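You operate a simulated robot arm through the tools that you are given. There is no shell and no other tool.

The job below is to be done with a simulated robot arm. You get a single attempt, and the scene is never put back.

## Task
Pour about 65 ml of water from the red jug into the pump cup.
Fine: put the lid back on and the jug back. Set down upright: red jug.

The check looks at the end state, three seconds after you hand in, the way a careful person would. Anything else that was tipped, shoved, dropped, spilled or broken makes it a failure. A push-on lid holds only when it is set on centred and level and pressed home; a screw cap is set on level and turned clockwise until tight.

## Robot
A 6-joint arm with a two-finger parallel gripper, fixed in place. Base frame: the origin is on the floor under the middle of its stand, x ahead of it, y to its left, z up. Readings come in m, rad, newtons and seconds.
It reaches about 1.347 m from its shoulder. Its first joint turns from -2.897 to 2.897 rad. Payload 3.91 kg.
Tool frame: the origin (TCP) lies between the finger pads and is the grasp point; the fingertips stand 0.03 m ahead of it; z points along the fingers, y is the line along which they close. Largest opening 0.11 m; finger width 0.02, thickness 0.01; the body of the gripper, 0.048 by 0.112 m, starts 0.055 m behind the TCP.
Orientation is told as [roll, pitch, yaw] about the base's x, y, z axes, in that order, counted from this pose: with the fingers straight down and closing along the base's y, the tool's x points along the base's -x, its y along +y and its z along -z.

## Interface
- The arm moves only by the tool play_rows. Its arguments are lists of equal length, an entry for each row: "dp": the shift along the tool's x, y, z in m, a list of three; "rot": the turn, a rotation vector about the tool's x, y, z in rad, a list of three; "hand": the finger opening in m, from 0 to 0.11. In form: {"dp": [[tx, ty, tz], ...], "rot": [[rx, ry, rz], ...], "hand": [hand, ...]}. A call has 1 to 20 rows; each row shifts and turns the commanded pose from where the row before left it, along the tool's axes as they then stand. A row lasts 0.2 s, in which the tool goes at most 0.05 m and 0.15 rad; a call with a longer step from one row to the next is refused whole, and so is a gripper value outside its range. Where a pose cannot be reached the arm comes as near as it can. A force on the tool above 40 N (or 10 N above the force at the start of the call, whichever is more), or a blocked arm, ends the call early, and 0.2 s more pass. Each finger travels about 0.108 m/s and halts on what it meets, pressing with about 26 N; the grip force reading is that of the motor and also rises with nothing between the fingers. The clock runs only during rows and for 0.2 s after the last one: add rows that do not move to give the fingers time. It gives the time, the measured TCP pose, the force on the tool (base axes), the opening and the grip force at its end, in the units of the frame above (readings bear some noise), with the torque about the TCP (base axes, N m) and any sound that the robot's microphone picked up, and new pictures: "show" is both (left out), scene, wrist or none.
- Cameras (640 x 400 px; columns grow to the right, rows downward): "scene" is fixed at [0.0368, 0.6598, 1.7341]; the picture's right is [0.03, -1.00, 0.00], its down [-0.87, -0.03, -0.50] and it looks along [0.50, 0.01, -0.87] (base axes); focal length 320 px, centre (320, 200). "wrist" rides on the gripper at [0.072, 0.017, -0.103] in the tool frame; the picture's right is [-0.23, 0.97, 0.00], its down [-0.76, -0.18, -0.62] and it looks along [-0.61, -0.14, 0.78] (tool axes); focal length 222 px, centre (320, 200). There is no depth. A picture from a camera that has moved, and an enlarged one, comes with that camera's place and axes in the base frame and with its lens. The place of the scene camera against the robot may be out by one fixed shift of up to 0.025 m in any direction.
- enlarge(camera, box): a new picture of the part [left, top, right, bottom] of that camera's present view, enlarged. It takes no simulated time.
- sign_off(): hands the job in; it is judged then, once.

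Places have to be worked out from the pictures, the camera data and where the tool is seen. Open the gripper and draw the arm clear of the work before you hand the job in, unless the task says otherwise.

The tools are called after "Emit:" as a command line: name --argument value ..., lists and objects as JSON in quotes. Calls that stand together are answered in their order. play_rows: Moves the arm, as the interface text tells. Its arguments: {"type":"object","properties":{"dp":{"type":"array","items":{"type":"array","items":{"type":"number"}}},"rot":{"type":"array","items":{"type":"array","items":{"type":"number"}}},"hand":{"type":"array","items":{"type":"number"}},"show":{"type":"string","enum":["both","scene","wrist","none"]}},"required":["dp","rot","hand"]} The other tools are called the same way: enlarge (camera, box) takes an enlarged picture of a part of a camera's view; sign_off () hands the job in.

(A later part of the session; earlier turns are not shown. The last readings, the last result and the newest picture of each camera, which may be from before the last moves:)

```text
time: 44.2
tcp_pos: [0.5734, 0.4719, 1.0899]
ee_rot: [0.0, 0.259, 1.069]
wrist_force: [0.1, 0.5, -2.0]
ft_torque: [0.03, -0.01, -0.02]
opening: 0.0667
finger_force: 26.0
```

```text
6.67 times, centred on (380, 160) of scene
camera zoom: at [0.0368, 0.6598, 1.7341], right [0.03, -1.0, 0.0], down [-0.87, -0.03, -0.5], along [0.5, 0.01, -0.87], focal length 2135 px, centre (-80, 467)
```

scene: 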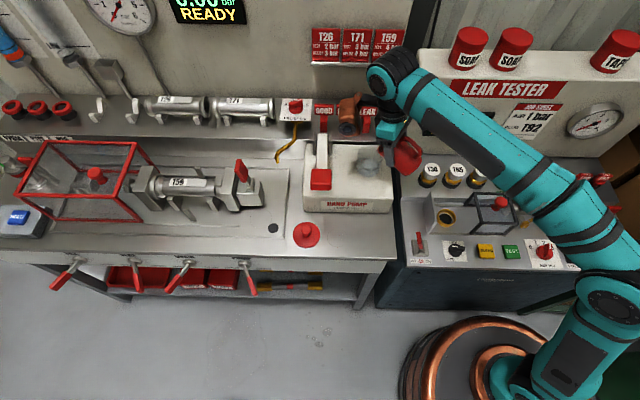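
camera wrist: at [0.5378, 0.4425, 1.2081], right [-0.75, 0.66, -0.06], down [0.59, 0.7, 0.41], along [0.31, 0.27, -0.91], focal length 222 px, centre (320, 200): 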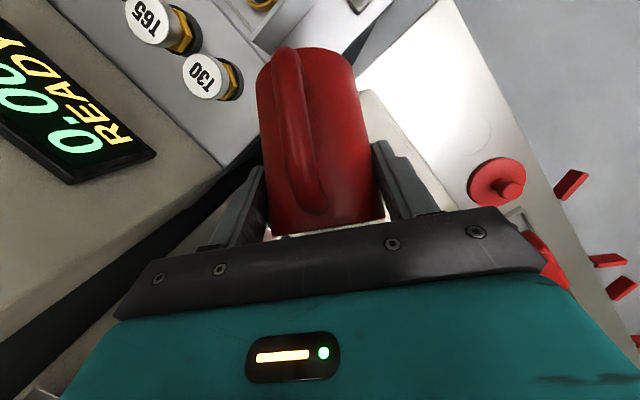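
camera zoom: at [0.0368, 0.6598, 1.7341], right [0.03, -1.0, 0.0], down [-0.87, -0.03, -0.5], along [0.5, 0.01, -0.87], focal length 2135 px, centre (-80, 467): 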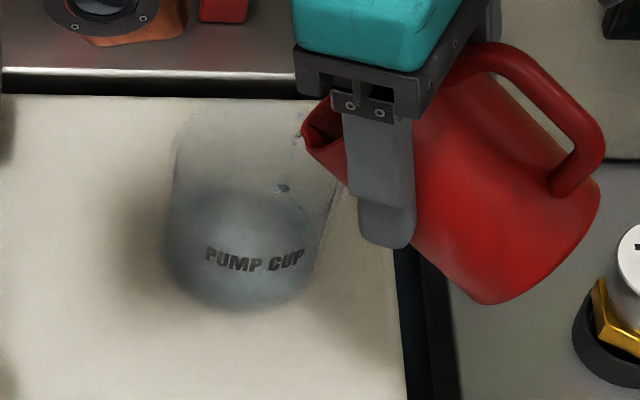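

Single drops are still falling into the cup. I'll hold a bit longer until the flow at this tilt dies down, then judge the level.

Emit:
play_rows --dp '[[0, 0, 0], [0, 0, 0], [0, 0, 0], [0, 0, 0], [0, 0, 0], [0, 0, 0]]' --rot '[[0, 0, 0], [0, 0, 0], [0, 0, 0], [0, 0, 0], [0, 0, 0], [0, 0, 0]]' --hand '[0.03, 0.03, 0.03, 0.03, 0.03, 0.03]' --show "scene"

Emit:
enlarge --camera "scene" --box '[350, 130, 410, 190]'

```text
time: 45.6
tcp_pos: [0.5733, 0.472, 1.0895]
ee_rot: [-0.002, 0.258, 1.07]
wrist_force: [-0.5, 0.6, -0.9]
ft_torque: [0.03, -0.02, 0.02]
opening: 0.0663
finger_force: 26.2
```

scene: 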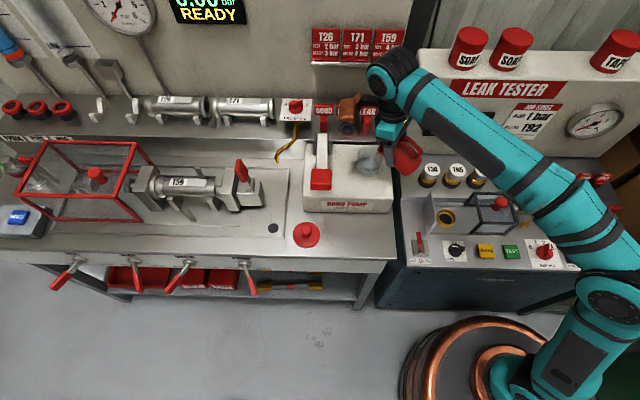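

```text
6.67 times, centred on (380, 160) of scene
camera zoom: at [0.0368, 0.6598, 1.7341], right [0.03, -1.0, 0.0], down [-0.87, -0.03, -0.5], along [0.5, 0.01, -0.87], focal length 2135 px, centre (-80, 467)
```

zoom: 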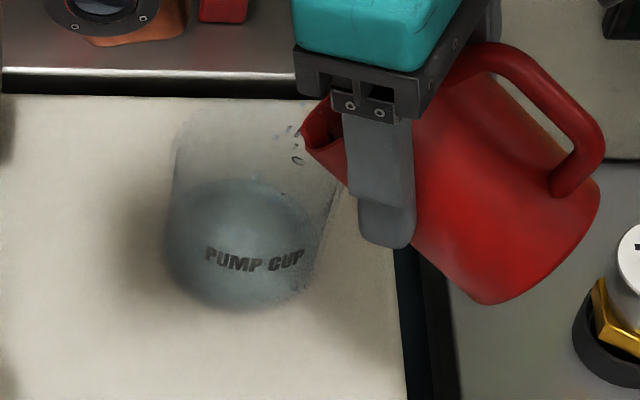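

The flow continues as a slow trickle, all inside the cup, and a shallow blue layer is forming. I'll keep holding and track the surface rise.

Emit:
play_rows --dp '[[0, 0, 0], [0, 0, 0], [0, 0, 0], [0, 0, 0], [0, 0, 0], [0, 0, 0]]' --rot '[[0, 0, 0], [0, 0, 0], [0, 0, 0], [0, 0, 0], [0, 0, 0], [0, 0, 0]]' --hand '[0.03, 0.03, 0.03, 0.03, 0.03, 0.03]' --show "scene"

Emit:
enlarge --camera "scene" --box '[350, 130, 410, 190]'

```text
time: 47.0
tcp_pos: [0.574, 0.4727, 1.0896]
ee_rot: [0.001, 0.258, 1.069]
wrist_force: [-0.7, -0.2, -2.1]
ft_torque: [0.02, -0.03, 0.02]
opening: 0.0666
finger_force: 25.8
```

scene: 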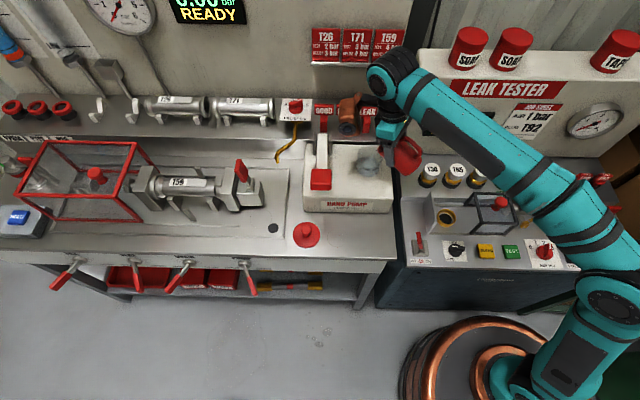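

```text
6.67 times, centred on (380, 160) of scene
camera zoom: at [0.0368, 0.6598, 1.7341], right [0.03, -1.0, 0.0], down [-0.87, -0.03, -0.5], along [0.5, 0.01, -0.87], focal length 2135 px, centre (-80, 467)
```

zoom: 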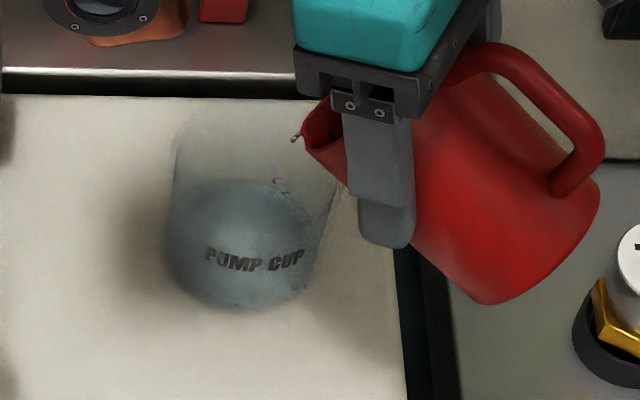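

The trickle has almost stopped at 60° with a shallow layer in the cup. I'll tilt about 3° more and hold.

Emit:
play_rows --dp '[[-0.0007, 0, -0.0014], [-0.0007, 0, -0.0014], [0, 0, 0], [0, 0, 0], [0, 0, 0], [0, 0, 0]]' --rot '[[0, 0.026, 0], [0, 0.026, 0], [0, 0, 0], [0, 0, 0], [0, 0, 0], [0, 0, 0]]' --hand '[0.03, 0.03, 0.03, 0.03, 0.03, 0.03]' --show "scene"

Emit:
enlarge --camera "scene" --box '[350, 130, 410, 190]'

```text
time: 48.4
tcp_pos: [0.5743, 0.4733, 1.0926]
ee_rot: [0.001, 0.311, 1.069]
wrist_force: [-0.6, -0.4, -1.3]
ft_torque: [0.04, -0.04, -0.01]
opening: 0.0666
finger_force: 25.9
```

scene: 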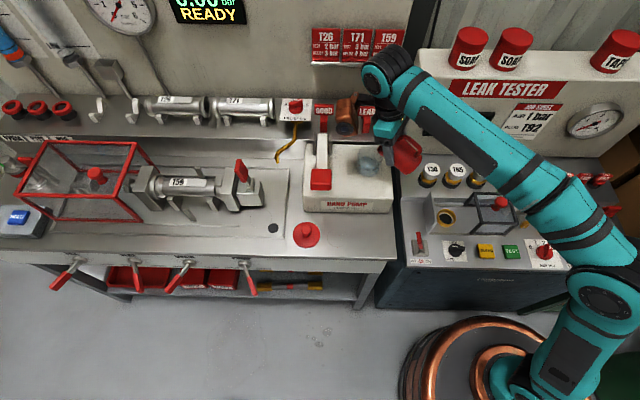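

```text
6.67 times, centred on (380, 160) of scene
camera zoom: at [0.0368, 0.6598, 1.7341], right [0.03, -1.0, 0.0], down [-0.87, -0.03, -0.5], along [0.5, 0.01, -0.87], focal length 2135 px, centre (-80, 467)
```

zoom: 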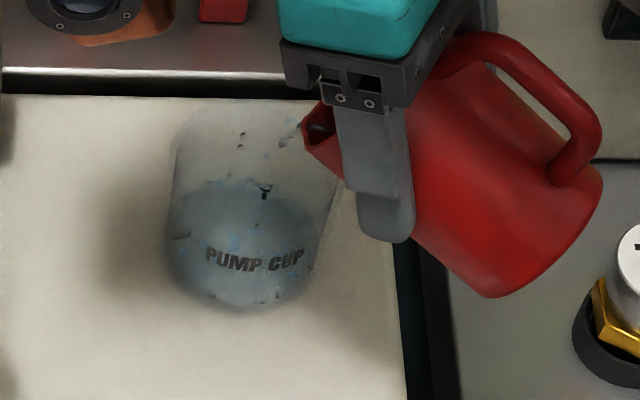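

Flow is stronger at 63°, with a stream and splashing inside the cup. I'll hold this angle and check that everything stays within the cup.

Emit:
play_rows --dp '[[0, 0, 0], [0, 0, 0], [0, 0, 0]]' --rot '[[0, 0, 0], [0, 0, 0], [0, 0, 0]]' --hand '[0.03, 0.03, 0.03]' --show "scene"

Emit:
enlarge --camera "scene" --box '[345, 130, 405, 190]'

```text
time: 49.2
tcp_pos: [0.5743, 0.4743, 1.0913]
ee_rot: [-0.001, 0.309, 1.069]
wrist_force: [0.1, 0.1, -1.5]
ft_torque: [0.03, -0.02, 0.01]
opening: 0.0664
finger_force: 25.9
```

scene: 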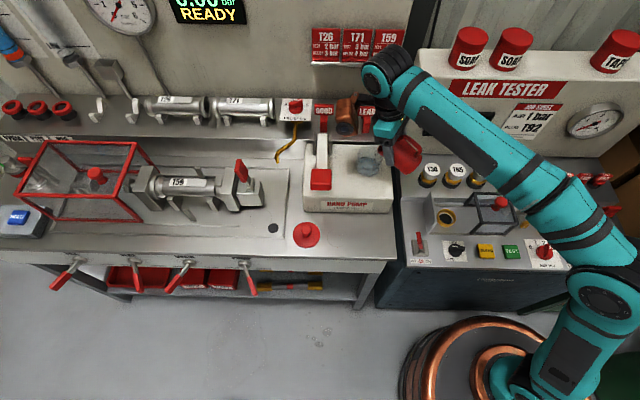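

```text
6.67 times, centred on (375, 160) of scene
camera zoom: at [0.0368, 0.6598, 1.7341], right [0.03, -1.0, 0.0], down [-0.87, -0.03, -0.5], along [0.5, 0.01, -0.87], focal length 2135 px, centre (-47, 467)
```

zoom: 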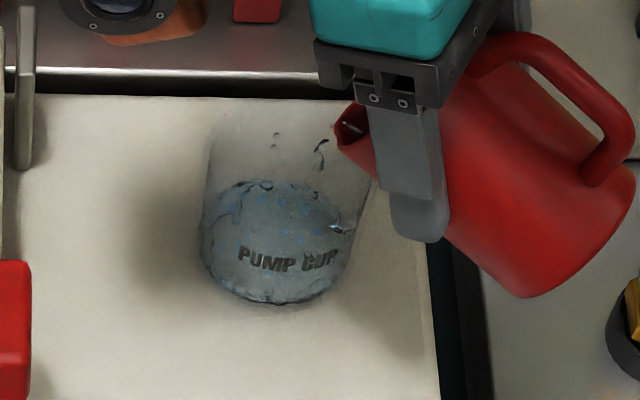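

The stream lands well inside the cup. I'll keep holding at this tilt in short intervals.

Emit:
play_rows --dp '[[0, 0, 0], [0, 0, 0], [0, 0, 0]]' --rot '[[0, 0, 0], [0, 0, 0], [0, 0, 0]]' --hand '[0.03, 0.03, 0.03]' --show "scene"

Emit:
enlarge --camera "scene" --box '[345, 130, 405, 190]'

```text
time: 50.0
tcp_pos: [0.5747, 0.4751, 1.0923]
ee_rot: [0.001, 0.309, 1.07]
wrist_force: [0.8, -0.1, -1.7]
ft_torque: [0.05, -0.02, 0.02]
opening: 0.0666
finger_force: 26.4
```

scene: 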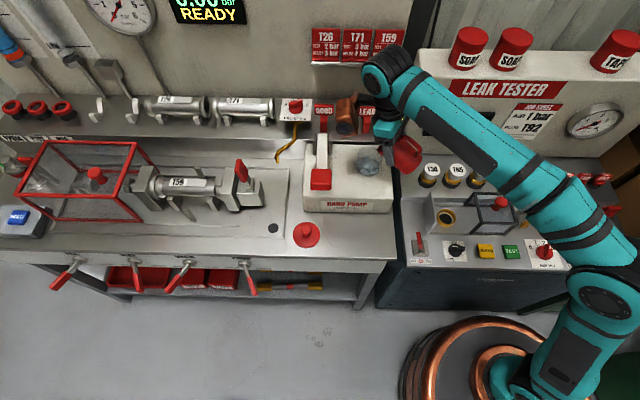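

```text
6.67 times, centred on (375, 160) of scene
camera zoom: at [0.0368, 0.6598, 1.7341], right [0.03, -1.0, 0.0], down [-0.87, -0.03, -0.5], along [0.5, 0.01, -0.87], focal length 2135 px, centre (-47, 467)
```

zoom: 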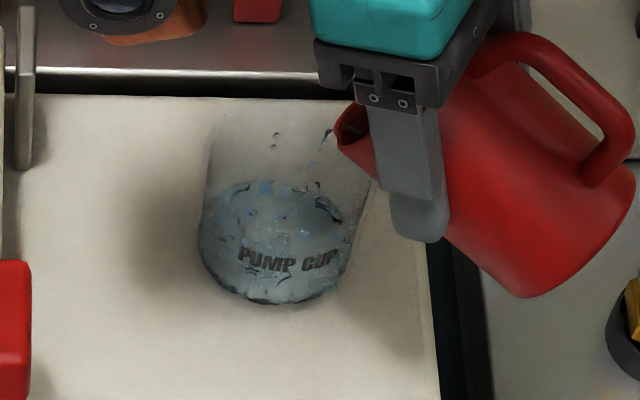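

The layer in the cup still looks shallow, perhaps 6–8 mm (20–25 ml). The flow at this tilt goes on, so I'll hold longer.

Emit:
play_rows --dp '[[0, 0, 0], [0, 0, 0], [0, 0, 0], [0, 0, 0], [0, 0, 0]]' --rot '[[0, 0, 0], [0, 0, 0], [0, 0, 0], [0, 0, 0], [0, 0, 0]]' --hand '[0.03, 0.03, 0.03, 0.03, 0.03]' --show "scene"

Emit:
enlarge --camera "scene" --box '[345, 130, 405, 190]'

```text
time: 51.2
tcp_pos: [0.5746, 0.4741, 1.0922]
ee_rot: [0.0, 0.309, 1.07]
wrist_force: [0.9, 0.4, -1.6]
ft_torque: [0.01, -0.02, 0.0]
opening: 0.0665
finger_force: 26.2
```

scene: 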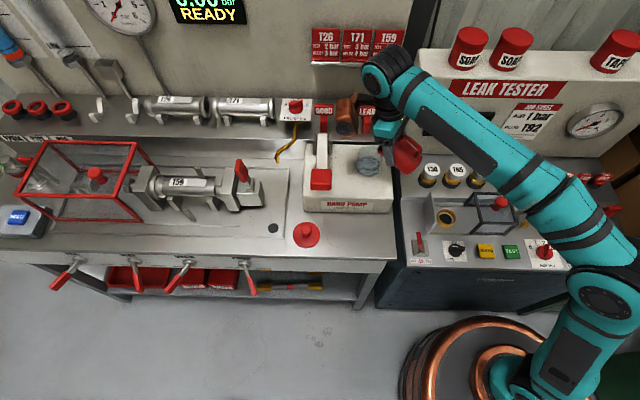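

```text
6.67 times, centred on (375, 160) of scene
camera zoom: at [0.0368, 0.6598, 1.7341], right [0.03, -1.0, 0.0], down [-0.87, -0.03, -0.5], along [0.5, 0.01, -0.87], focal length 2135 px, centre (-47, 467)
```

zoom: 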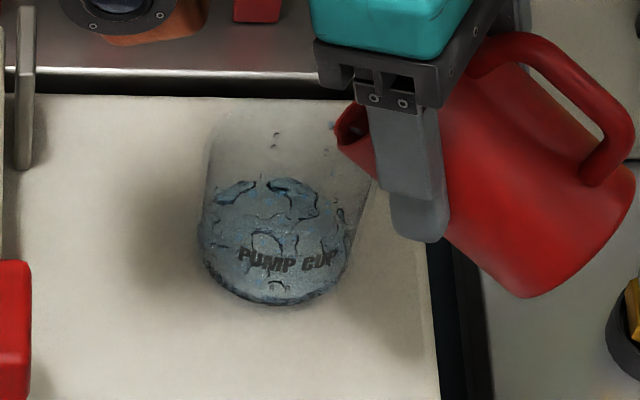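

The flow has thinned again at 63°. I'll tilt another 3° and hold.

Emit:
play_rows --dp '[[-0.0007, 0, -0.0014], [-0.0007, 0, -0.0014], [0, 0, 0], [0, 0, 0], [0, 0, 0]]' --rot '[[0, 0.026, 0], [0, 0.026, 0], [0, 0, 0], [0, 0, 0], [0, 0, 0]]' --hand '[0.03, 0.03, 0.03, 0.03, 0.03]' --show "scene"

Emit:
enlarge --camera "scene" --box '[345, 130, 405, 190]'

```text
time: 52.4
tcp_pos: [0.5763, 0.4755, 1.0935]
ee_rot: [0.0, 0.363, 1.071]
wrist_force: [-0.1, -0.6, -0.6]
ft_torque: [0.03, -0.04, 0.03]
opening: 0.0665
finger_force: 25.8
```

scene: 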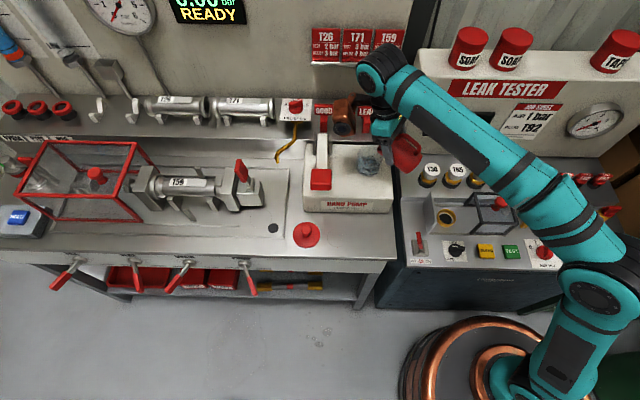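

```text
6.67 times, centred on (375, 160) of scene
camera zoom: at [0.0368, 0.6598, 1.7341], right [0.03, -1.0, 0.0], down [-0.87, -0.03, -0.5], along [0.5, 0.01, -0.87], focal length 2135 px, centre (-47, 467)
```

zoom: 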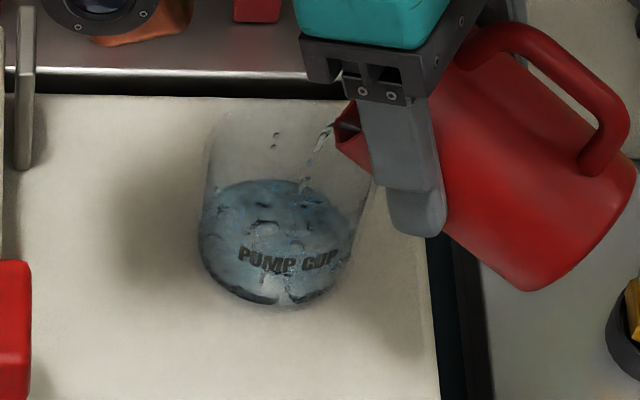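

A thin steady stream runs from the spout into the cup at 66°. I'll hold and check often.

Emit:
play_rows --dp '[[0, 0, 0], [0, 0, 0], [0, 0, 0], [0, 0, 0]]' --rot '[[0, 0, 0], [0, 0, 0], [0, 0, 0], [0, 0, 0]]' --hand '[0.03, 0.03, 0.03, 0.03]' --show "scene"

Emit:
enlarge --camera "scene" --box '[345, 130, 405, 190]'

```text
time: 53.4
tcp_pos: [0.5754, 0.4761, 1.0948]
ee_rot: [0.001, 0.362, 1.07]
wrist_force: [-0.8, 0.0, -1.5]
ft_torque: [0.02, -0.01, -0.03]
opening: 0.0665
finger_force: 25.6
```

scene: 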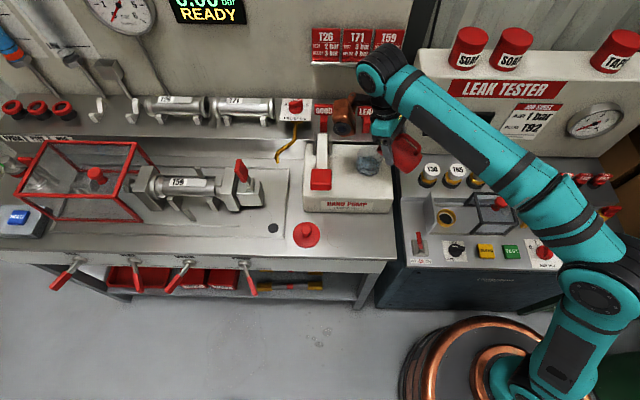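

```text
6.67 times, centred on (375, 160) of scene
camera zoom: at [0.0368, 0.6598, 1.7341], right [0.03, -1.0, 0.0], down [-0.87, -0.03, -0.5], along [0.5, 0.01, -0.87], focal length 2135 px, centre (-47, 467)
```

zoom: 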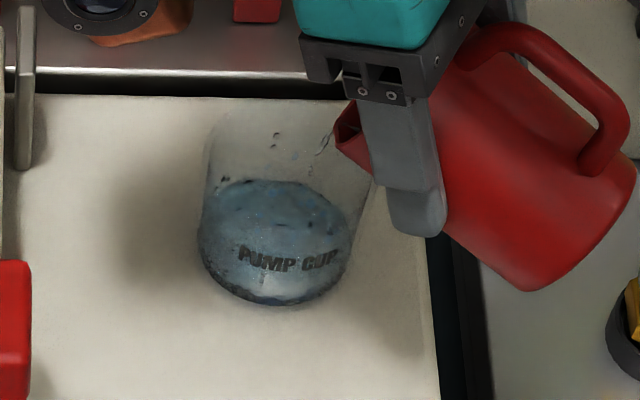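

The stream is thinning again at 66°. I'll let it run out at this tilt before measuring.

Emit:
play_rows --dp '[[0, 0, 0], [0, 0, 0], [0, 0, 0], [0, 0, 0], [0, 0, 0], [0, 0, 0]]' --rot '[[0, 0, 0], [0, 0, 0], [0, 0, 0], [0, 0, 0], [0, 0, 0], [0, 0, 0]]' --hand '[0.03, 0.03, 0.03, 0.03, 0.03, 0.03]' --show "scene"

Emit:
enlarge --camera "scene" --box '[345, 130, 405, 190]'

```text
time: 54.8
tcp_pos: [0.5757, 0.4768, 1.0933]
ee_rot: [0.0, 0.36, 1.072]
wrist_force: [0.6, 0.2, -1.0]
ft_torque: [0.05, -0.03, 0.0]
opening: 0.0666
finger_force: 26.3
```

scene: 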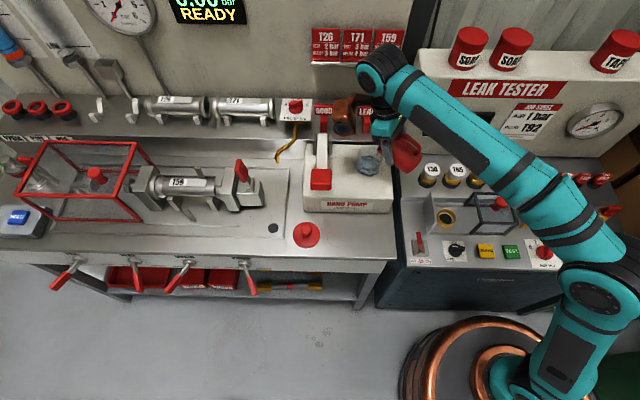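

```text
6.67 times, centred on (375, 160) of scene
camera zoom: at [0.0368, 0.6598, 1.7341], right [0.03, -1.0, 0.0], down [-0.87, -0.03, -0.5], along [0.5, 0.01, -0.87], focal length 2135 px, centre (-47, 467)
```

zoom: 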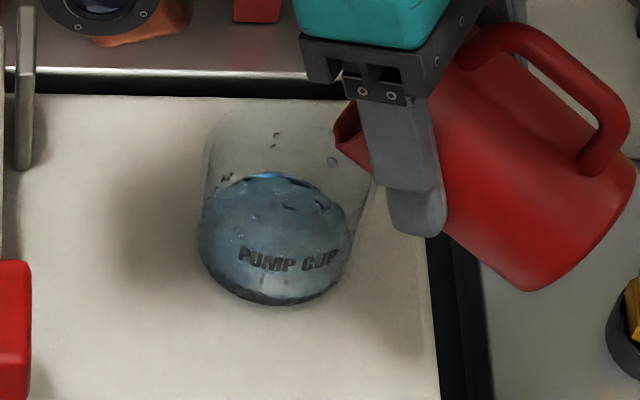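

The flow at 66° has essentially ended, and the cup layer looks to be about 10 mm. I'll tilt back to about 50° to stop all flow and take a series of weight readings.

Emit:
play_rows --dp '[[0.0031, 0, 0.0078], [0.0031, 0, 0.0078], [0, 0, 0], [0, 0, 0], [0, 0, 0]]' --rot '[[0, -0.14, 0], [0, -0.14, 0], [0, 0, 0], [0, 0, 0], [0, 0, 0]]' --hand '[0.03, 0.03, 0.03, 0.03, 0.03]' --show "scene"

Emit:
enlarge --camera "scene" --box '[345, 130, 405, 190]'

Emit:
play_rows --dp '[[0, 0, 0]]' --rot '[[0, 0, 0]]' --hand '[0.03]' --show "none"

Emit:
play_rows --dp '[[0, 0, 0]]' --rot '[[0, 0, 0]]' --hand '[0.03]' --show "none"

Emit:
play_rows --dp '[[0, 0, 0]]' --rot '[[0, 0, 0]]' --hand '[0.03]' --show "none"

Emit:
play_rows --dp '[[0, 0, 0]]' --rot '[[0, 0, 0]]' --hand '[0.03]' --show "none"

Emit:
play_rows --dp '[[0, 0, 0]]' --rot '[[0, 0, 0]]' --hand '[0.03]' --show "none"

Emit:
play_rows --dp '[[0, 0, 0]]' --rot '[[0, 0, 0]]' --hand '[0.03]' --show "none"

Emit:
play_rows --dp '[[0, 0, 0]]' --rot '[[0, 0, 0]]' --hand '[0.03]' --show "none"

Emit:
play_rows --dp '[[0, 0, 0]]' --rot '[[0, 0, 0]]' --hand '[0.03]' --show "none"

Emit:
play_rows --dp '[[0, 0, 0]]' --rot '[[0, 0, 0]]' --hand '[0.03]' --show "none"

Emit:
play_rows --dp '[[0, 0, 0]]' --rot '[[0, 0, 0]]' --hand '[0.03]' --show "none"

```text
time: 56.0
tcp_pos: [0.5706, 0.4659, 1.082]
ee_rot: [0.0, 0.081, 1.071]
wrist_force: [0.8, -0.2, 0.0]
ft_torque: [0.05, -0.01, 0.0]
opening: 0.0666
finger_force: 26.7
```

scene: 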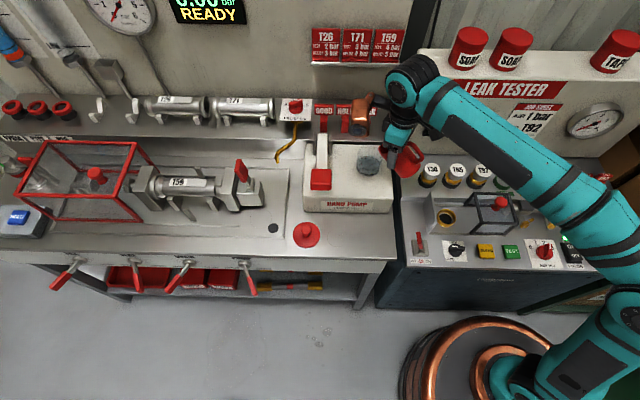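

```text
6.67 times, centred on (375, 160) of scene
camera zoom: at [0.0368, 0.6598, 1.7341], right [0.03, -1.0, 0.0], down [-0.87, -0.03, -0.5], along [0.5, 0.01, -0.87], focal length 2135 px, centre (-47, 467)
```

zoom: 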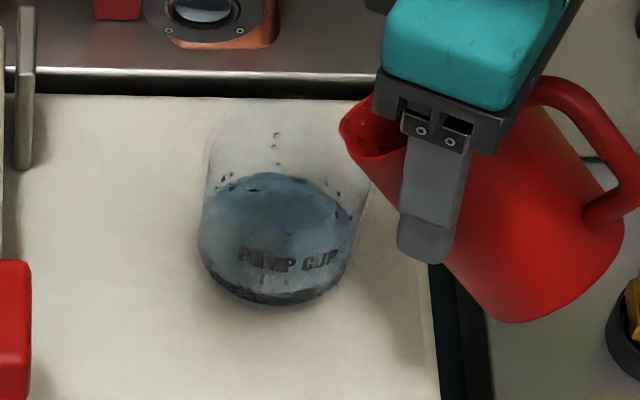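

```text
time: 56.4
tcp_pos: [0.5709, 0.4668, 1.0806]
ee_rot: [0.0, 0.082, 1.069]
wrist_force: [-0.4, 0.2, -1.5]
ft_torque: [0.05, -0.03, 0.0]
opening: 0.0661
finger_force: 25.9
```

```text
time: 56.8
tcp_pos: [0.5714, 0.4663, 1.0816]
ee_rot: [0.0, 0.082, 1.07]
wrist_force: [-0.2, 0.0, -1.1]
ft_torque: [0.02, -0.03, 0.01]
opening: 0.0667
finger_force: 25.7
```

```text
time: 57.2
tcp_pos: [0.5714, 0.4673, 1.0817]
ee_rot: [-0.001, 0.081, 1.069]
wrist_force: [0.5, -0.1, -1.6]
ft_torque: [0.04, -0.01, -0.01]
opening: 0.0666
finger_force: 25.5
```

```text
time: 57.6
tcp_pos: [0.5709, 0.467, 1.0823]
ee_rot: [-0.001, 0.082, 1.07]
wrist_force: [0.3, 0.1, -1.2]
ft_torque: [-0.01, -0.04, 0.01]
opening: 0.0665
finger_force: 26.4
```

```text
time: 58.0
tcp_pos: [0.5705, 0.4668, 1.081]
ee_rot: [-0.001, 0.082, 1.07]
wrist_force: [-0.2, 0.2, -1.5]
ft_torque: [0.04, -0.02, 0.03]
opening: 0.0667
finger_force: 26.0
```

```text
time: 58.4
tcp_pos: [0.5708, 0.4667, 1.0821]
ee_rot: [0.001, 0.082, 1.071]
wrist_force: [-0.3, 0.9, -1.6]
ft_torque: [0.03, 0.02, -0.02]
opening: 0.0665
finger_force: 25.6
```

```text
time: 58.8
tcp_pos: [0.5713, 0.4651, 1.0816]
ee_rot: [0.0, 0.083, 1.071]
wrist_force: [0.4, -0.8, -1.3]
ft_torque: [0.02, 0.0, -0.04]
opening: 0.0667
finger_force: 25.6
```

```text
time: 59.2
tcp_pos: [0.57, 0.4661, 1.0817]
ee_rot: [0.001, 0.082, 1.069]
wrist_force: [-0.1, -0.2, -1.6]
ft_torque: [0.02, -0.03, -0.01]
opening: 0.0667
finger_force: 26.4
```

```text
time: 59.6
tcp_pos: [0.5713, 0.4657, 1.0819]
ee_rot: [0.001, 0.082, 1.071]
wrist_force: [-0.3, 0.8, -0.6]
ft_torque: [0.08, 0.0, 0.01]
opening: 0.0667
finger_force: 26.0
```

```text
time: 60.0
tcp_pos: [0.5707, 0.4668, 1.0806]
ee_rot: [-0.002, 0.083, 1.071]
wrist_force: [-0.5, 1.3, -0.5]
ft_torque: [0.0, -0.01, 0.01]
opening: 0.0665
finger_force: 26.0
```

Averaged weight is now about 1.2 N against 1.84 N before, suggesting very roughly 60 ml (±20) poured. I'll look at the cup's water level more closely to pin it down.

Emit:
enlarge --camera "scene" --box '[353, 140, 388, 175]'

Emit:
play_rows --dp '[[0, 0, 0]]' --rot '[[0, 0, 0]]' --hand '[0.03]' --show "wrist"

Emit:
play_rows --dp '[[0, 0, 0]]' --rot '[[0, 0, 0]]' --hand '[0.03]' --show "none"

Emit:
play_rows --dp '[[0, 0, 0]]' --rot '[[0, 0, 0]]' --hand '[0.03]' --show "none"

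Emit:
play_rows --dp '[[0, 0, 0]]' --rot '[[0, 0, 0]]' --hand '[0.03]' --show "none"

Emit:
play_rows --dp '[[0, 0, 0]]' --rot '[[0, 0, 0]]' --hand '[0.03]' --show "none"

Emit:
play_rows --dp '[[0, 0, 0]]' --rot '[[0, 0, 0]]' --hand '[0.03]' --show "none"

Emit:
play_rows --dp '[[0, 0, 0]]' --rot '[[0, 0, 0]]' --hand '[0.03]' --show "none"

Emit:
play_rows --dp '[[0, 0, 0]]' --rot '[[0, 0, 0]]' --hand '[0.03]' --show "none"

Emit:
play_rows --dp '[[0, 0, 0]]' --rot '[[0, 0, 0]]' --hand '[0.03]' --show "none"

Emit:
play_rows --dp '[[0, 0, 0]]' --rot '[[0, 0, 0]]' --hand '[0.03]' --show "none"

```text
11.43 times, centred on (370, 158) of scene
camera zoom: at [0.0368, 0.6598, 1.7341], right [0.03, -1.0, 0.0], down [-0.87, -0.03, -0.5], along [0.5, 0.01, -0.87], focal length 3660 px, centre (-257, 686)
```

zoom: 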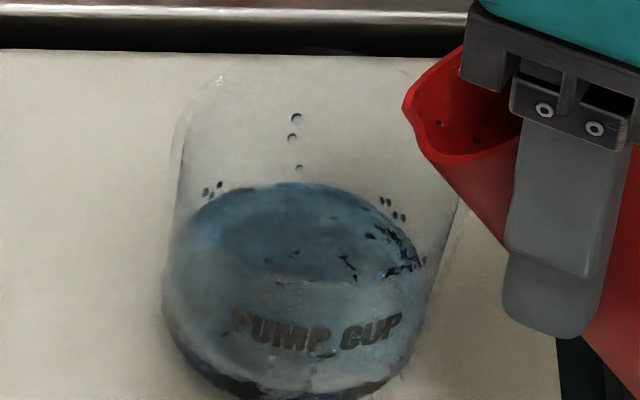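

```text
time: 60.4
tcp_pos: [0.5712, 0.4654, 1.0815]
ee_rot: [0.0, 0.08, 1.071]
wrist_force: [-0.3, -1.3, -1.2]
ft_torque: [0.04, 0.0, -0.01]
opening: 0.0663
finger_force: 26.5
camera wrist: at [0.5257, 0.4185, 1.1908], right [-0.75, 0.67, -0.02], down [0.54, 0.63, 0.56], along [0.38, 0.41, -0.83], focal length 222 px, centre (320, 200)
```

wrist: 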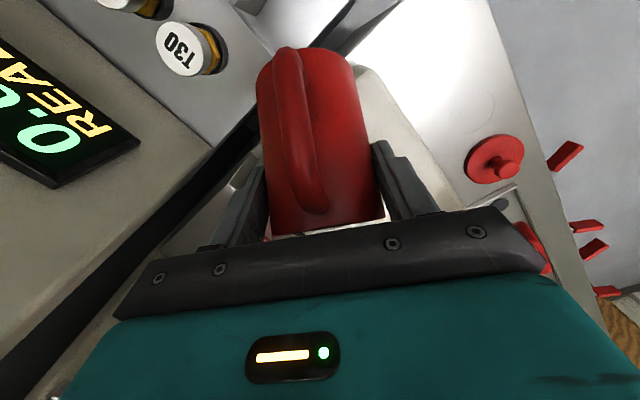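

```text
time: 60.8
tcp_pos: [0.5706, 0.4666, 1.0811]
ee_rot: [0.002, 0.08, 1.071]
wrist_force: [-0.6, -0.1, -0.9]
ft_torque: [0.02, -0.02, -0.03]
opening: 0.0664
finger_force: 26.0
```

```text
time: 61.2
tcp_pos: [0.5715, 0.4659, 1.0825]
ee_rot: [0.0, 0.083, 1.07]
wrist_force: [-0.7, 0.5, -1.0]
ft_torque: [0.03, -0.01, 0.0]
opening: 0.0665
finger_force: 26.2
```

```text
time: 61.6
tcp_pos: [0.5711, 0.4661, 1.0822]
ee_rot: [0.0, 0.08, 1.071]
wrist_force: [0.4, -0.2, -1.0]
ft_torque: [0.05, -0.02, 0.01]
opening: 0.0666
finger_force: 26.0
```

```text
time: 62.0
tcp_pos: [0.5719, 0.4664, 1.0814]
ee_rot: [0.001, 0.08, 1.07]
wrist_force: [0.1, -0.2, -1.2]
ft_torque: [0.03, -0.02, -0.02]
opening: 0.0662
finger_force: 26.0
```

```text
time: 62.4
tcp_pos: [0.5703, 0.4651, 1.0819]
ee_rot: [0.0, 0.082, 1.07]
wrist_force: [0.9, 0.3, -1.2]
ft_torque: [0.03, 0.01, -0.01]
opening: 0.0663
finger_force: 26.0
```

```text
time: 62.8
tcp_pos: [0.571, 0.4666, 1.0814]
ee_rot: [-0.001, 0.083, 1.069]
wrist_force: [-0.2, -0.1, -1.5]
ft_torque: [0.03, 0.0, -0.02]
opening: 0.0665
finger_force: 25.8
```

```text
time: 63.2
tcp_pos: [0.5721, 0.467, 1.0818]
ee_rot: [-0.001, 0.082, 1.069]
wrist_force: [-0.6, 0.2, -1.4]
ft_torque: [0.03, -0.02, -0.01]
opening: 0.0664
finger_force: 26.3
```

```text
time: 63.6
tcp_pos: [0.5709, 0.4671, 1.0817]
ee_rot: [0.0, 0.083, 1.069]
wrist_force: [0.2, 0.0, -1.9]
ft_torque: [0.06, 0.01, -0.06]
opening: 0.0664
finger_force: 26.1
```

```text
time: 64.0
tcp_pos: [0.5707, 0.4658, 1.0815]
ee_rot: [0.001, 0.083, 1.07]
wrist_force: [0.2, 0.9, -0.9]
ft_torque: [0.01, 0.02, 0.01]
opening: 0.0664
finger_force: 25.8
```

Twenty readings average 1.24 N, so 0.60 N less than before (about 61 ± 15 ml), but the level in the cup suggests less, perhaps 35–45 ml. I want a side view to settle it, so I'll raise the jug, bring it upright, and carry it toward its home where the wrist camera can see the cup past the jug.

Emit:
play_rows --dp '[[0, 0, -0.03], [0, 0, -0.03], [0, 0, -0.03], [0.0022, 0, 0.0054], [0.0022, 0, 0.0054], [0.0022, 0, 0.0054], [0.0022, 0, 0.0054], [0.0022, 0, 0.0054], [0.0022, 0, 0.0054], [0.0022, 0, 0.0054], [0.0022, 0, 0.0054], [0.0022, 0, 0.0054], [0, 0, 0]]' --rot '[[0, 0, 0], [0, 0, 0], [0, 0, 0], [0, -0.0967, 0], [0, -0.0967, 0], [0, -0.0967, 0], [0, -0.0967, 0], [0, -0.0967, 0], [0, -0.0967, 0], [0, -0.0967, 0], [0, -0.0967, 0], [0, -0.0967, 0], [0, 0, 0]]' --hand '[0.03, 0.03, 0.03, 0.03, 0.03, 0.03, 0.03, 0.03, 0.03, 0.03, 0.03, 0.03, 0.03]' --show "both"

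Emit:
enlarge --camera "scene" --box '[345, 130, 405, 190]'

```text
time: 66.8
tcp_pos: [0.5725, 0.4689, 1.1197]
ee_rot: [-0.001, -0.788, 1.07]
wrist_force: [0.5, 0.3, -0.8]
ft_torque: [-0.04, -0.04, 0.0]
opening: 0.0666
finger_force: 26.1
camera wrist: at [0.498, 0.3684, 1.1412], right [-0.78, 0.61, 0.16], down [0.2, 0.0, 0.98], along [0.6, 0.79, -0.12], focal length 222 px, centre (320, 200)
```

scene: 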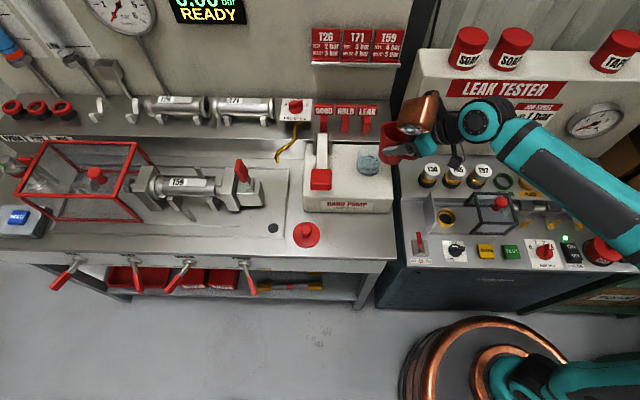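
wrist: 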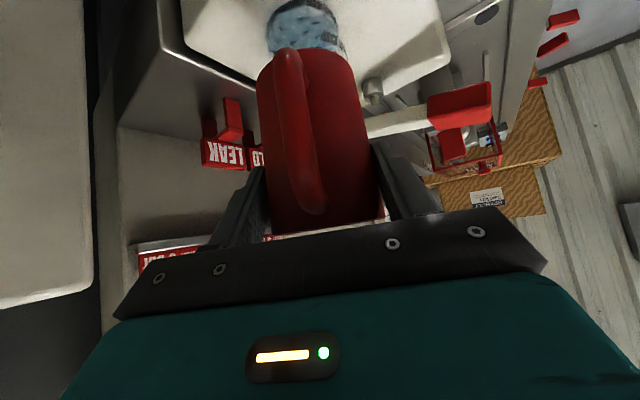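

```text
6.67 times, centred on (375, 160) of scene
camera zoom: at [0.0368, 0.6598, 1.7341], right [0.03, -1.0, 0.0], down [-0.87, -0.03, -0.5], along [0.5, 0.01, -0.87], focal length 2135 px, centre (-47, 467)
```

zoom: 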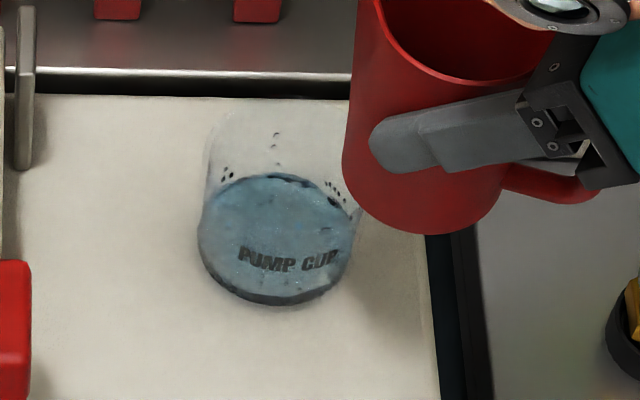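

With the jug aside the cup's water surface is now plain, with no spill visible around it. I'll move the jug level toward its home, still high, to get the wrist camera's oblique view of the cup.

Emit:
play_rows --dp '[[0.0016, 0.014, -0.0016], [0.0031, 0.029, -0.0031], [0.0031, 0.029, -0.0031], [0.0031, 0.029, -0.0031], [0.0031, 0.029, -0.0031], [0.0016, 0.0146, -0.0016], [0, 0, 0]]' --rot '[[0, 0, 0], [0, 0, 0], [0, 0, 0], [0, 0, 0], [0, 0, 0], [0, 0, 0], [0, 0, 0]]' --hand '[0.03, 0.03, 0.03, 0.03, 0.03, 0.03, 0.03]' --show "both"

Emit:
enlarge --camera "wrist" --box '[150, 60, 250, 150]'

Emit:
enlarge --camera "scene" --box '[350, 140, 395, 180]'

```text
time: 68.4
tcp_pos: [0.436, 0.518, 1.1211]
ee_rot: [-0.001, -0.79, 1.071]
wrist_force: [-0.2, 0.3, -1.6]
ft_torque: [0.01, 0.03, 0.01]
opening: 0.0665
finger_force: 25.5
camera wrist: at [0.3605, 0.4181, 1.1431], right [-0.78, 0.61, 0.16], down [0.2, 0.0, 0.98], along [0.6, 0.79, -0.12], focal length 222 px, centre (320, 200)
```

scene: 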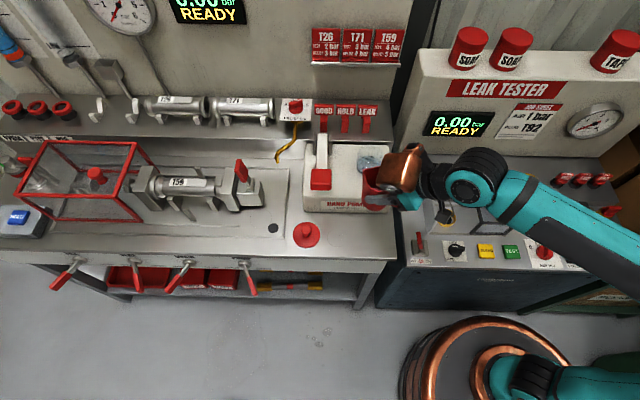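
wrist: 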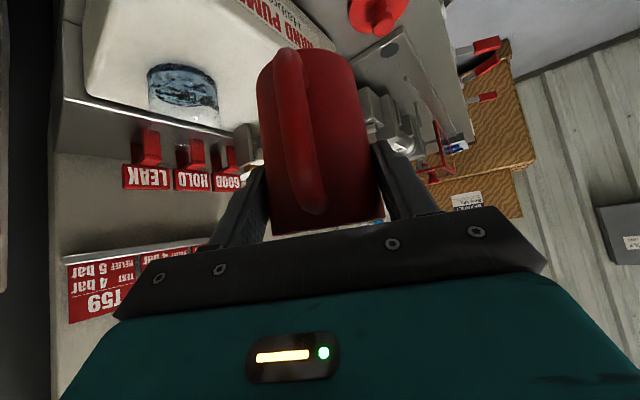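

```text
4.44 times, centred on (200, 105) of wrist
camera zoom: at [0.3605, 0.4181, 1.1431], right [-0.78, 0.61, 0.16], down [0.2, 0.0, 0.98], along [0.6, 0.79, -0.12], focal length 987 px, centre (853, 622)
```

zoom: 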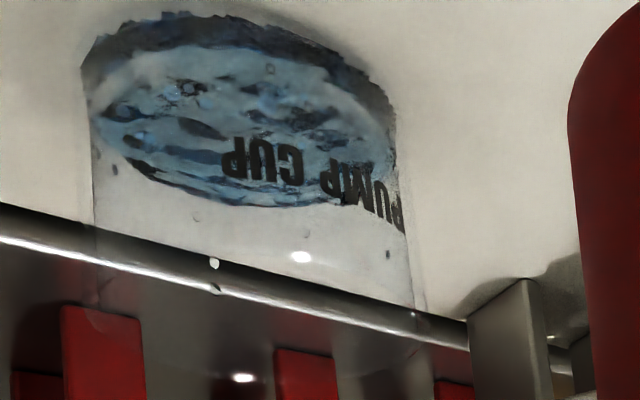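

```text
10.00 times, centred on (372, 160) of scene
camera zoom: at [0.0368, 0.6598, 1.7341], right [0.03, -1.0, 0.0], down [-0.87, -0.03, -0.5], along [0.5, 0.01, -0.87], focal length 3202 px, centre (-205, 600)
```

zoom: 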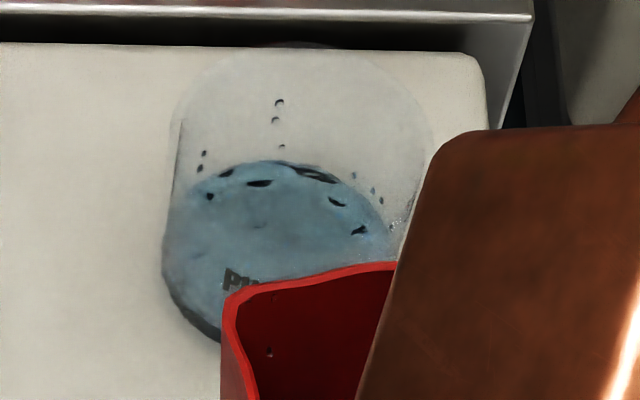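

This oblique view shows the water body directly. I'll zoom in further on the cup's base to measure the layer's depth against the cup's dimensions.

Emit:
enlarge --camera "wrist" --box '[140, 55, 200, 95]'

Emit:
enlarge --camera "wrist" --box '[140, 55, 260, 165]'

Emit:
enlarge --camera "wrist" --box '[180, 60, 250, 130]'

```text
10.00 times, centred on (170, 75) of wrist
camera zoom: at [0.3605, 0.4181, 1.1431], right [-0.78, 0.61, 0.16], down [0.2, 0.0, 0.98], along [0.6, 0.79, -0.12], focal length 2221 px, centre (1820, 1450)
```

zoom: 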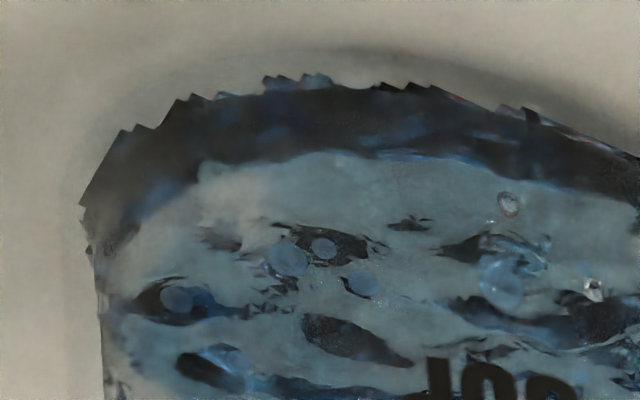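

```text
3.64 times, centred on (200, 110) of wrist
camera zoom: at [0.3605, 0.4181, 1.1431], right [-0.78, 0.61, 0.16], down [0.2, 0.0, 0.98], along [0.6, 0.79, -0.12], focal length 808 px, centre (756, 527)
```

zoom: 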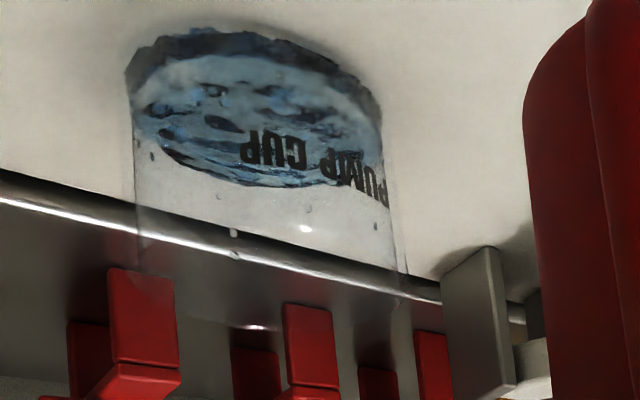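

```text
5.71 times, centred on (215, 95) of wrist
camera zoom: at [0.3605, 0.4181, 1.1431], right [-0.78, 0.61, 0.16], down [0.2, 0.0, 0.98], along [0.6, 0.79, -0.12], focal length 1269 px, centre (920, 800)
```

zoom: 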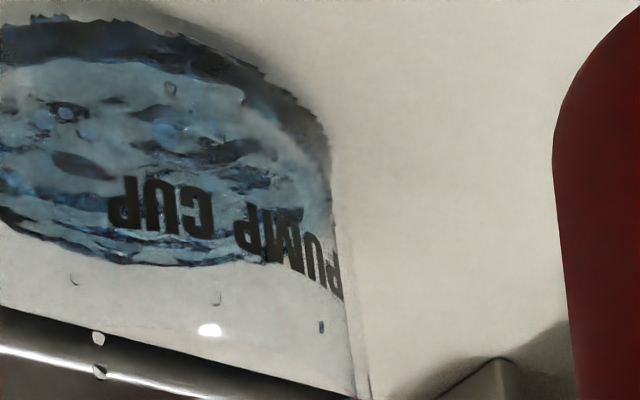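

The layer in the cup measures about 9 mm deep by 34 mm radius (~33 ml), while the weight drop suggests more. The jug's own level, seen from the fixed camera as at the start, should settle it, so I'll lower the jug to its home spot.

Emit:
play_rows --dp '[[-0.0007, 0.0066, 0.0007], [-0.0007, 0.0066, 0.0007], [0.02, 0, 0.02], [0.022, 0, 0.022], [0.022, 0, 0.022], [0.022, 0, 0.022], [0.022, 0, 0.022], [0.0132, 0, 0.0126], [0, 0, 0]]' --rot '[[0, 0, 0], [0, 0, 0], [0, 0, 0], [0, 0, 0], [0, 0, 0], [0, 0, 0], [0, 0, 0], [0, 0, 0], [0, 0, 0]]' --hand '[0.03, 0.03, 0.03, 0.03, 0.03, 0.03, 0.03, 0.03, 0.03]' --show "both"

Emit:
enlarge --camera "scene" --box '[320, 180, 440, 270]'

```text
time: 70.4
tcp_pos: [0.4232, 0.5277, 0.9501]
ee_rot: [0.0, -0.789, 1.07]
wrist_force: [-0.7, 0.2, -1.7]
ft_torque: [0.01, -0.03, -0.03]
opening: 0.0665
finger_force: 26.2
camera wrist: at [0.3489, 0.4269, 0.9713], right [-0.78, 0.61, 0.16], down [0.2, 0.0, 0.98], along [0.6, 0.79, -0.12], focal length 222 px, centre (320, 200)
```

scene: 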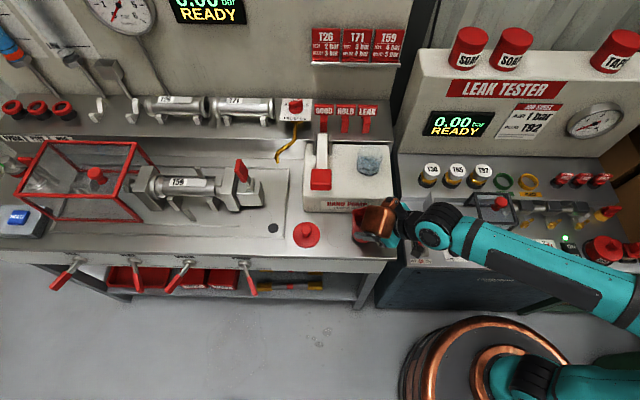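
wrist: 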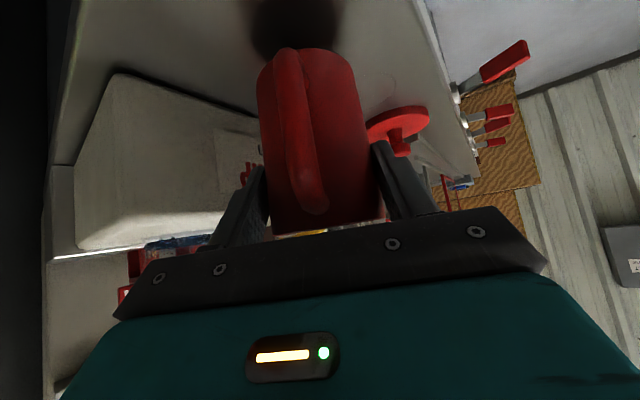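

```text
4.44 times, centred on (380, 225) of scene
camera zoom: at [0.0368, 0.6598, 1.7341], right [0.03, -1.0, 0.0], down [-0.87, -0.03, -0.5], along [0.5, 0.01, -0.87], focal length 1423 px, centre (53, 89)
```

zoom: 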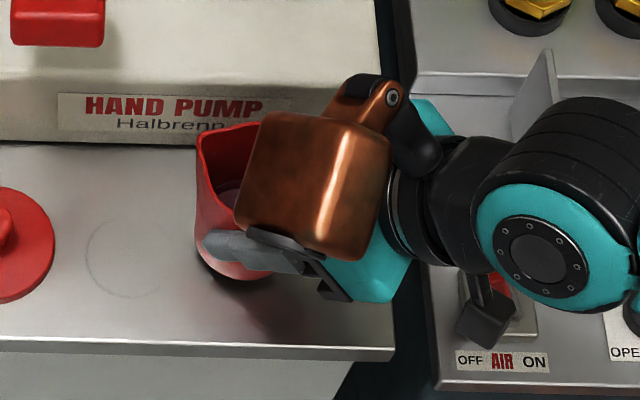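

The jug hangs about 1.6 cm above its home. In this same pose as my baseline weighing, I'll take another set of still readings.

Emit:
play_rows --dp '[[0, 0, 0]]' --rot '[[0, 0, 0]]' --hand '[0.03]' --show "none"

Emit:
play_rows --dp '[[0, 0, 0]]' --rot '[[0, 0, 0]]' --hand '[0.03]' --show "none"

Emit:
play_rows --dp '[[0, 0, 0]]' --rot '[[0, 0, 0]]' --hand '[0.03]' --show "none"

Emit:
play_rows --dp '[[0, 0, 0]]' --rot '[[0, 0, 0]]' --hand '[0.03]' --show "none"

Emit:
play_rows --dp '[[0, 0, 0]]' --rot '[[0, 0, 0]]' --hand '[0.03]' --show "none"

Emit:
play_rows --dp '[[0, 0, 0]]' --rot '[[0, 0, 0]]' --hand '[0.03]' --show "none"

Emit:
play_rows --dp '[[0, 0, 0]]' --rot '[[0, 0, 0]]' --hand '[0.03]' --show "none"

Emit:
play_rows --dp '[[0, 0, 0]]' --rot '[[0, 0, 0]]' --hand '[0.03]' --show "none"

Emit:
play_rows --dp '[[0, 0, 0]]' --rot '[[0, 0, 0]]' --hand '[0.03]' --show "none"

Emit:
play_rows --dp '[[0, 0, 0]]' --rot '[[0, 0, 0]]' --hand '[0.03]' --show "none"

Emit:
play_rows --dp '[[0, 0, 0]]' --rot '[[0, 0, 0]]' --hand '[0.03]' --show "none"

Emit:
play_rows --dp '[[0, 0, 0]]' --rot '[[0, 0, 0]]' --hand '[0.03]' --show "none"

```text
time: 70.8
tcp_pos: [0.4236, 0.5281, 0.9493]
ee_rot: [0.0, -0.79, 1.069]
wrist_force: [0.2, 0.6, -1.8]
ft_torque: [-0.03, 0.0, 0.0]
opening: 0.0666
finger_force: 25.9
```

```text
time: 71.2
tcp_pos: [0.4246, 0.5286, 0.9487]
ee_rot: [0.0, -0.788, 1.069]
wrist_force: [0.3, -0.4, -1.3]
ft_torque: [-0.01, -0.01, 0.0]
opening: 0.0666
finger_force: 26.1
```

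```text
time: 71.6
tcp_pos: [0.4236, 0.5279, 0.9504]
ee_rot: [0.0, -0.789, 1.069]
wrist_force: [-0.1, -0.6, -2.6]
ft_torque: [-0.03, 0.0, -0.03]
opening: 0.0663
finger_force: 26.7
```

```text
time: 72.0
tcp_pos: [0.4233, 0.5275, 0.9497]
ee_rot: [-0.001, -0.79, 1.07]
wrist_force: [0.0, -0.6, -1.5]
ft_torque: [-0.03, 0.03, -0.01]
opening: 0.0664
finger_force: 25.8
```

```text
time: 72.4
tcp_pos: [0.4236, 0.5275, 0.9495]
ee_rot: [0.001, -0.79, 1.07]
wrist_force: [-0.4, -0.5, -0.9]
ft_torque: [0.0, 0.01, 0.01]
opening: 0.0665
finger_force: 26.0
```

```text
time: 72.8
tcp_pos: [0.423, 0.5277, 0.9506]
ee_rot: [0.001, -0.788, 1.07]
wrist_force: [-0.4, -0.5, -1.6]
ft_torque: [0.0, 0.02, 0.02]
opening: 0.0666
finger_force: 25.3
```

```text
time: 73.2
tcp_pos: [0.4229, 0.5275, 0.9498]
ee_rot: [0.0, -0.789, 1.07]
wrist_force: [-0.9, -0.1, -1.0]
ft_torque: [-0.01, -0.02, 0.01]
opening: 0.0663
finger_force: 25.8
```

```text
time: 73.6
tcp_pos: [0.4232, 0.5274, 0.9492]
ee_rot: [-0.002, -0.789, 1.071]
wrist_force: [-0.2, 0.1, -1.0]
ft_torque: [-0.01, 0.0, 0.0]
opening: 0.0664
finger_force: 26.1
```

```text
time: 74.0
tcp_pos: [0.4241, 0.5285, 0.9496]
ee_rot: [0.001, -0.79, 1.07]
wrist_force: [-0.6, 0.5, -0.5]
ft_torque: [-0.03, 0.02, -0.04]
opening: 0.0667
finger_force: 26.1
```

```text
time: 74.4
tcp_pos: [0.4237, 0.529, 0.9494]
ee_rot: [0.0, -0.788, 1.07]
wrist_force: [0.2, -0.1, -0.7]
ft_torque: [0.0, 0.0, -0.02]
opening: 0.0663
finger_force: 25.9
```

```text
time: 74.8
tcp_pos: [0.4242, 0.5278, 0.9502]
ee_rot: [0.0, -0.79, 1.069]
wrist_force: [0.3, 0.2, -1.2]
ft_torque: [-0.01, -0.01, 0.0]
opening: 0.0666
finger_force: 25.7
```

```text
time: 75.2
tcp_pos: [0.422, 0.5285, 0.9502]
ee_rot: [0.0, -0.79, 1.069]
wrist_force: [-0.4, -0.3, -2.3]
ft_torque: [-0.01, 0.01, 0.01]
opening: 0.0665
finger_force: 26.6
```

Combining all readings, about 0.56 ± 0.14 N has left the jug. I'll set the jug down gently on its original spot and release it, so its own water level can be compared with the start.

Emit:
play_rows --dp '[[0.003, -0.0024, 0.003], [0.004, 0, 0.004], [0.002, 0, 0.002], [0, 0, 0]]' --rot '[[0, 0, 0], [0, 0, 0], [0, 0, 0], [0, 0, 0]]' --hand '[0.03, 0.03, 0.03, 0.03]' --show "none"

Emit:
play_rows --dp '[[0.0011, 0, 0.0011], [0, 0, 0]]' --rot '[[0, 0, 0], [0, 0, 0]]' --hand '[0.03, 0.03]' --show "none"

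```text
time: 76.2
tcp_pos: [0.4244, 0.5271, 0.9367]
ee_rot: [0.0, -0.79, 1.07]
wrist_force: [0.3, -0.2, -1.7]
ft_torque: [-0.01, 0.0, 0.0]
opening: 0.0664
finger_force: 25.7
```

```text
time: 76.8
tcp_pos: [0.4259, 0.5267, 0.9356]
ee_rot: [-0.001, -0.789, 1.069]
wrist_force: [-0.4, -0.9, -1.8]
ft_torque: [0.03, 0.03, -0.02]
opening: 0.0662
finger_force: 26.3
```

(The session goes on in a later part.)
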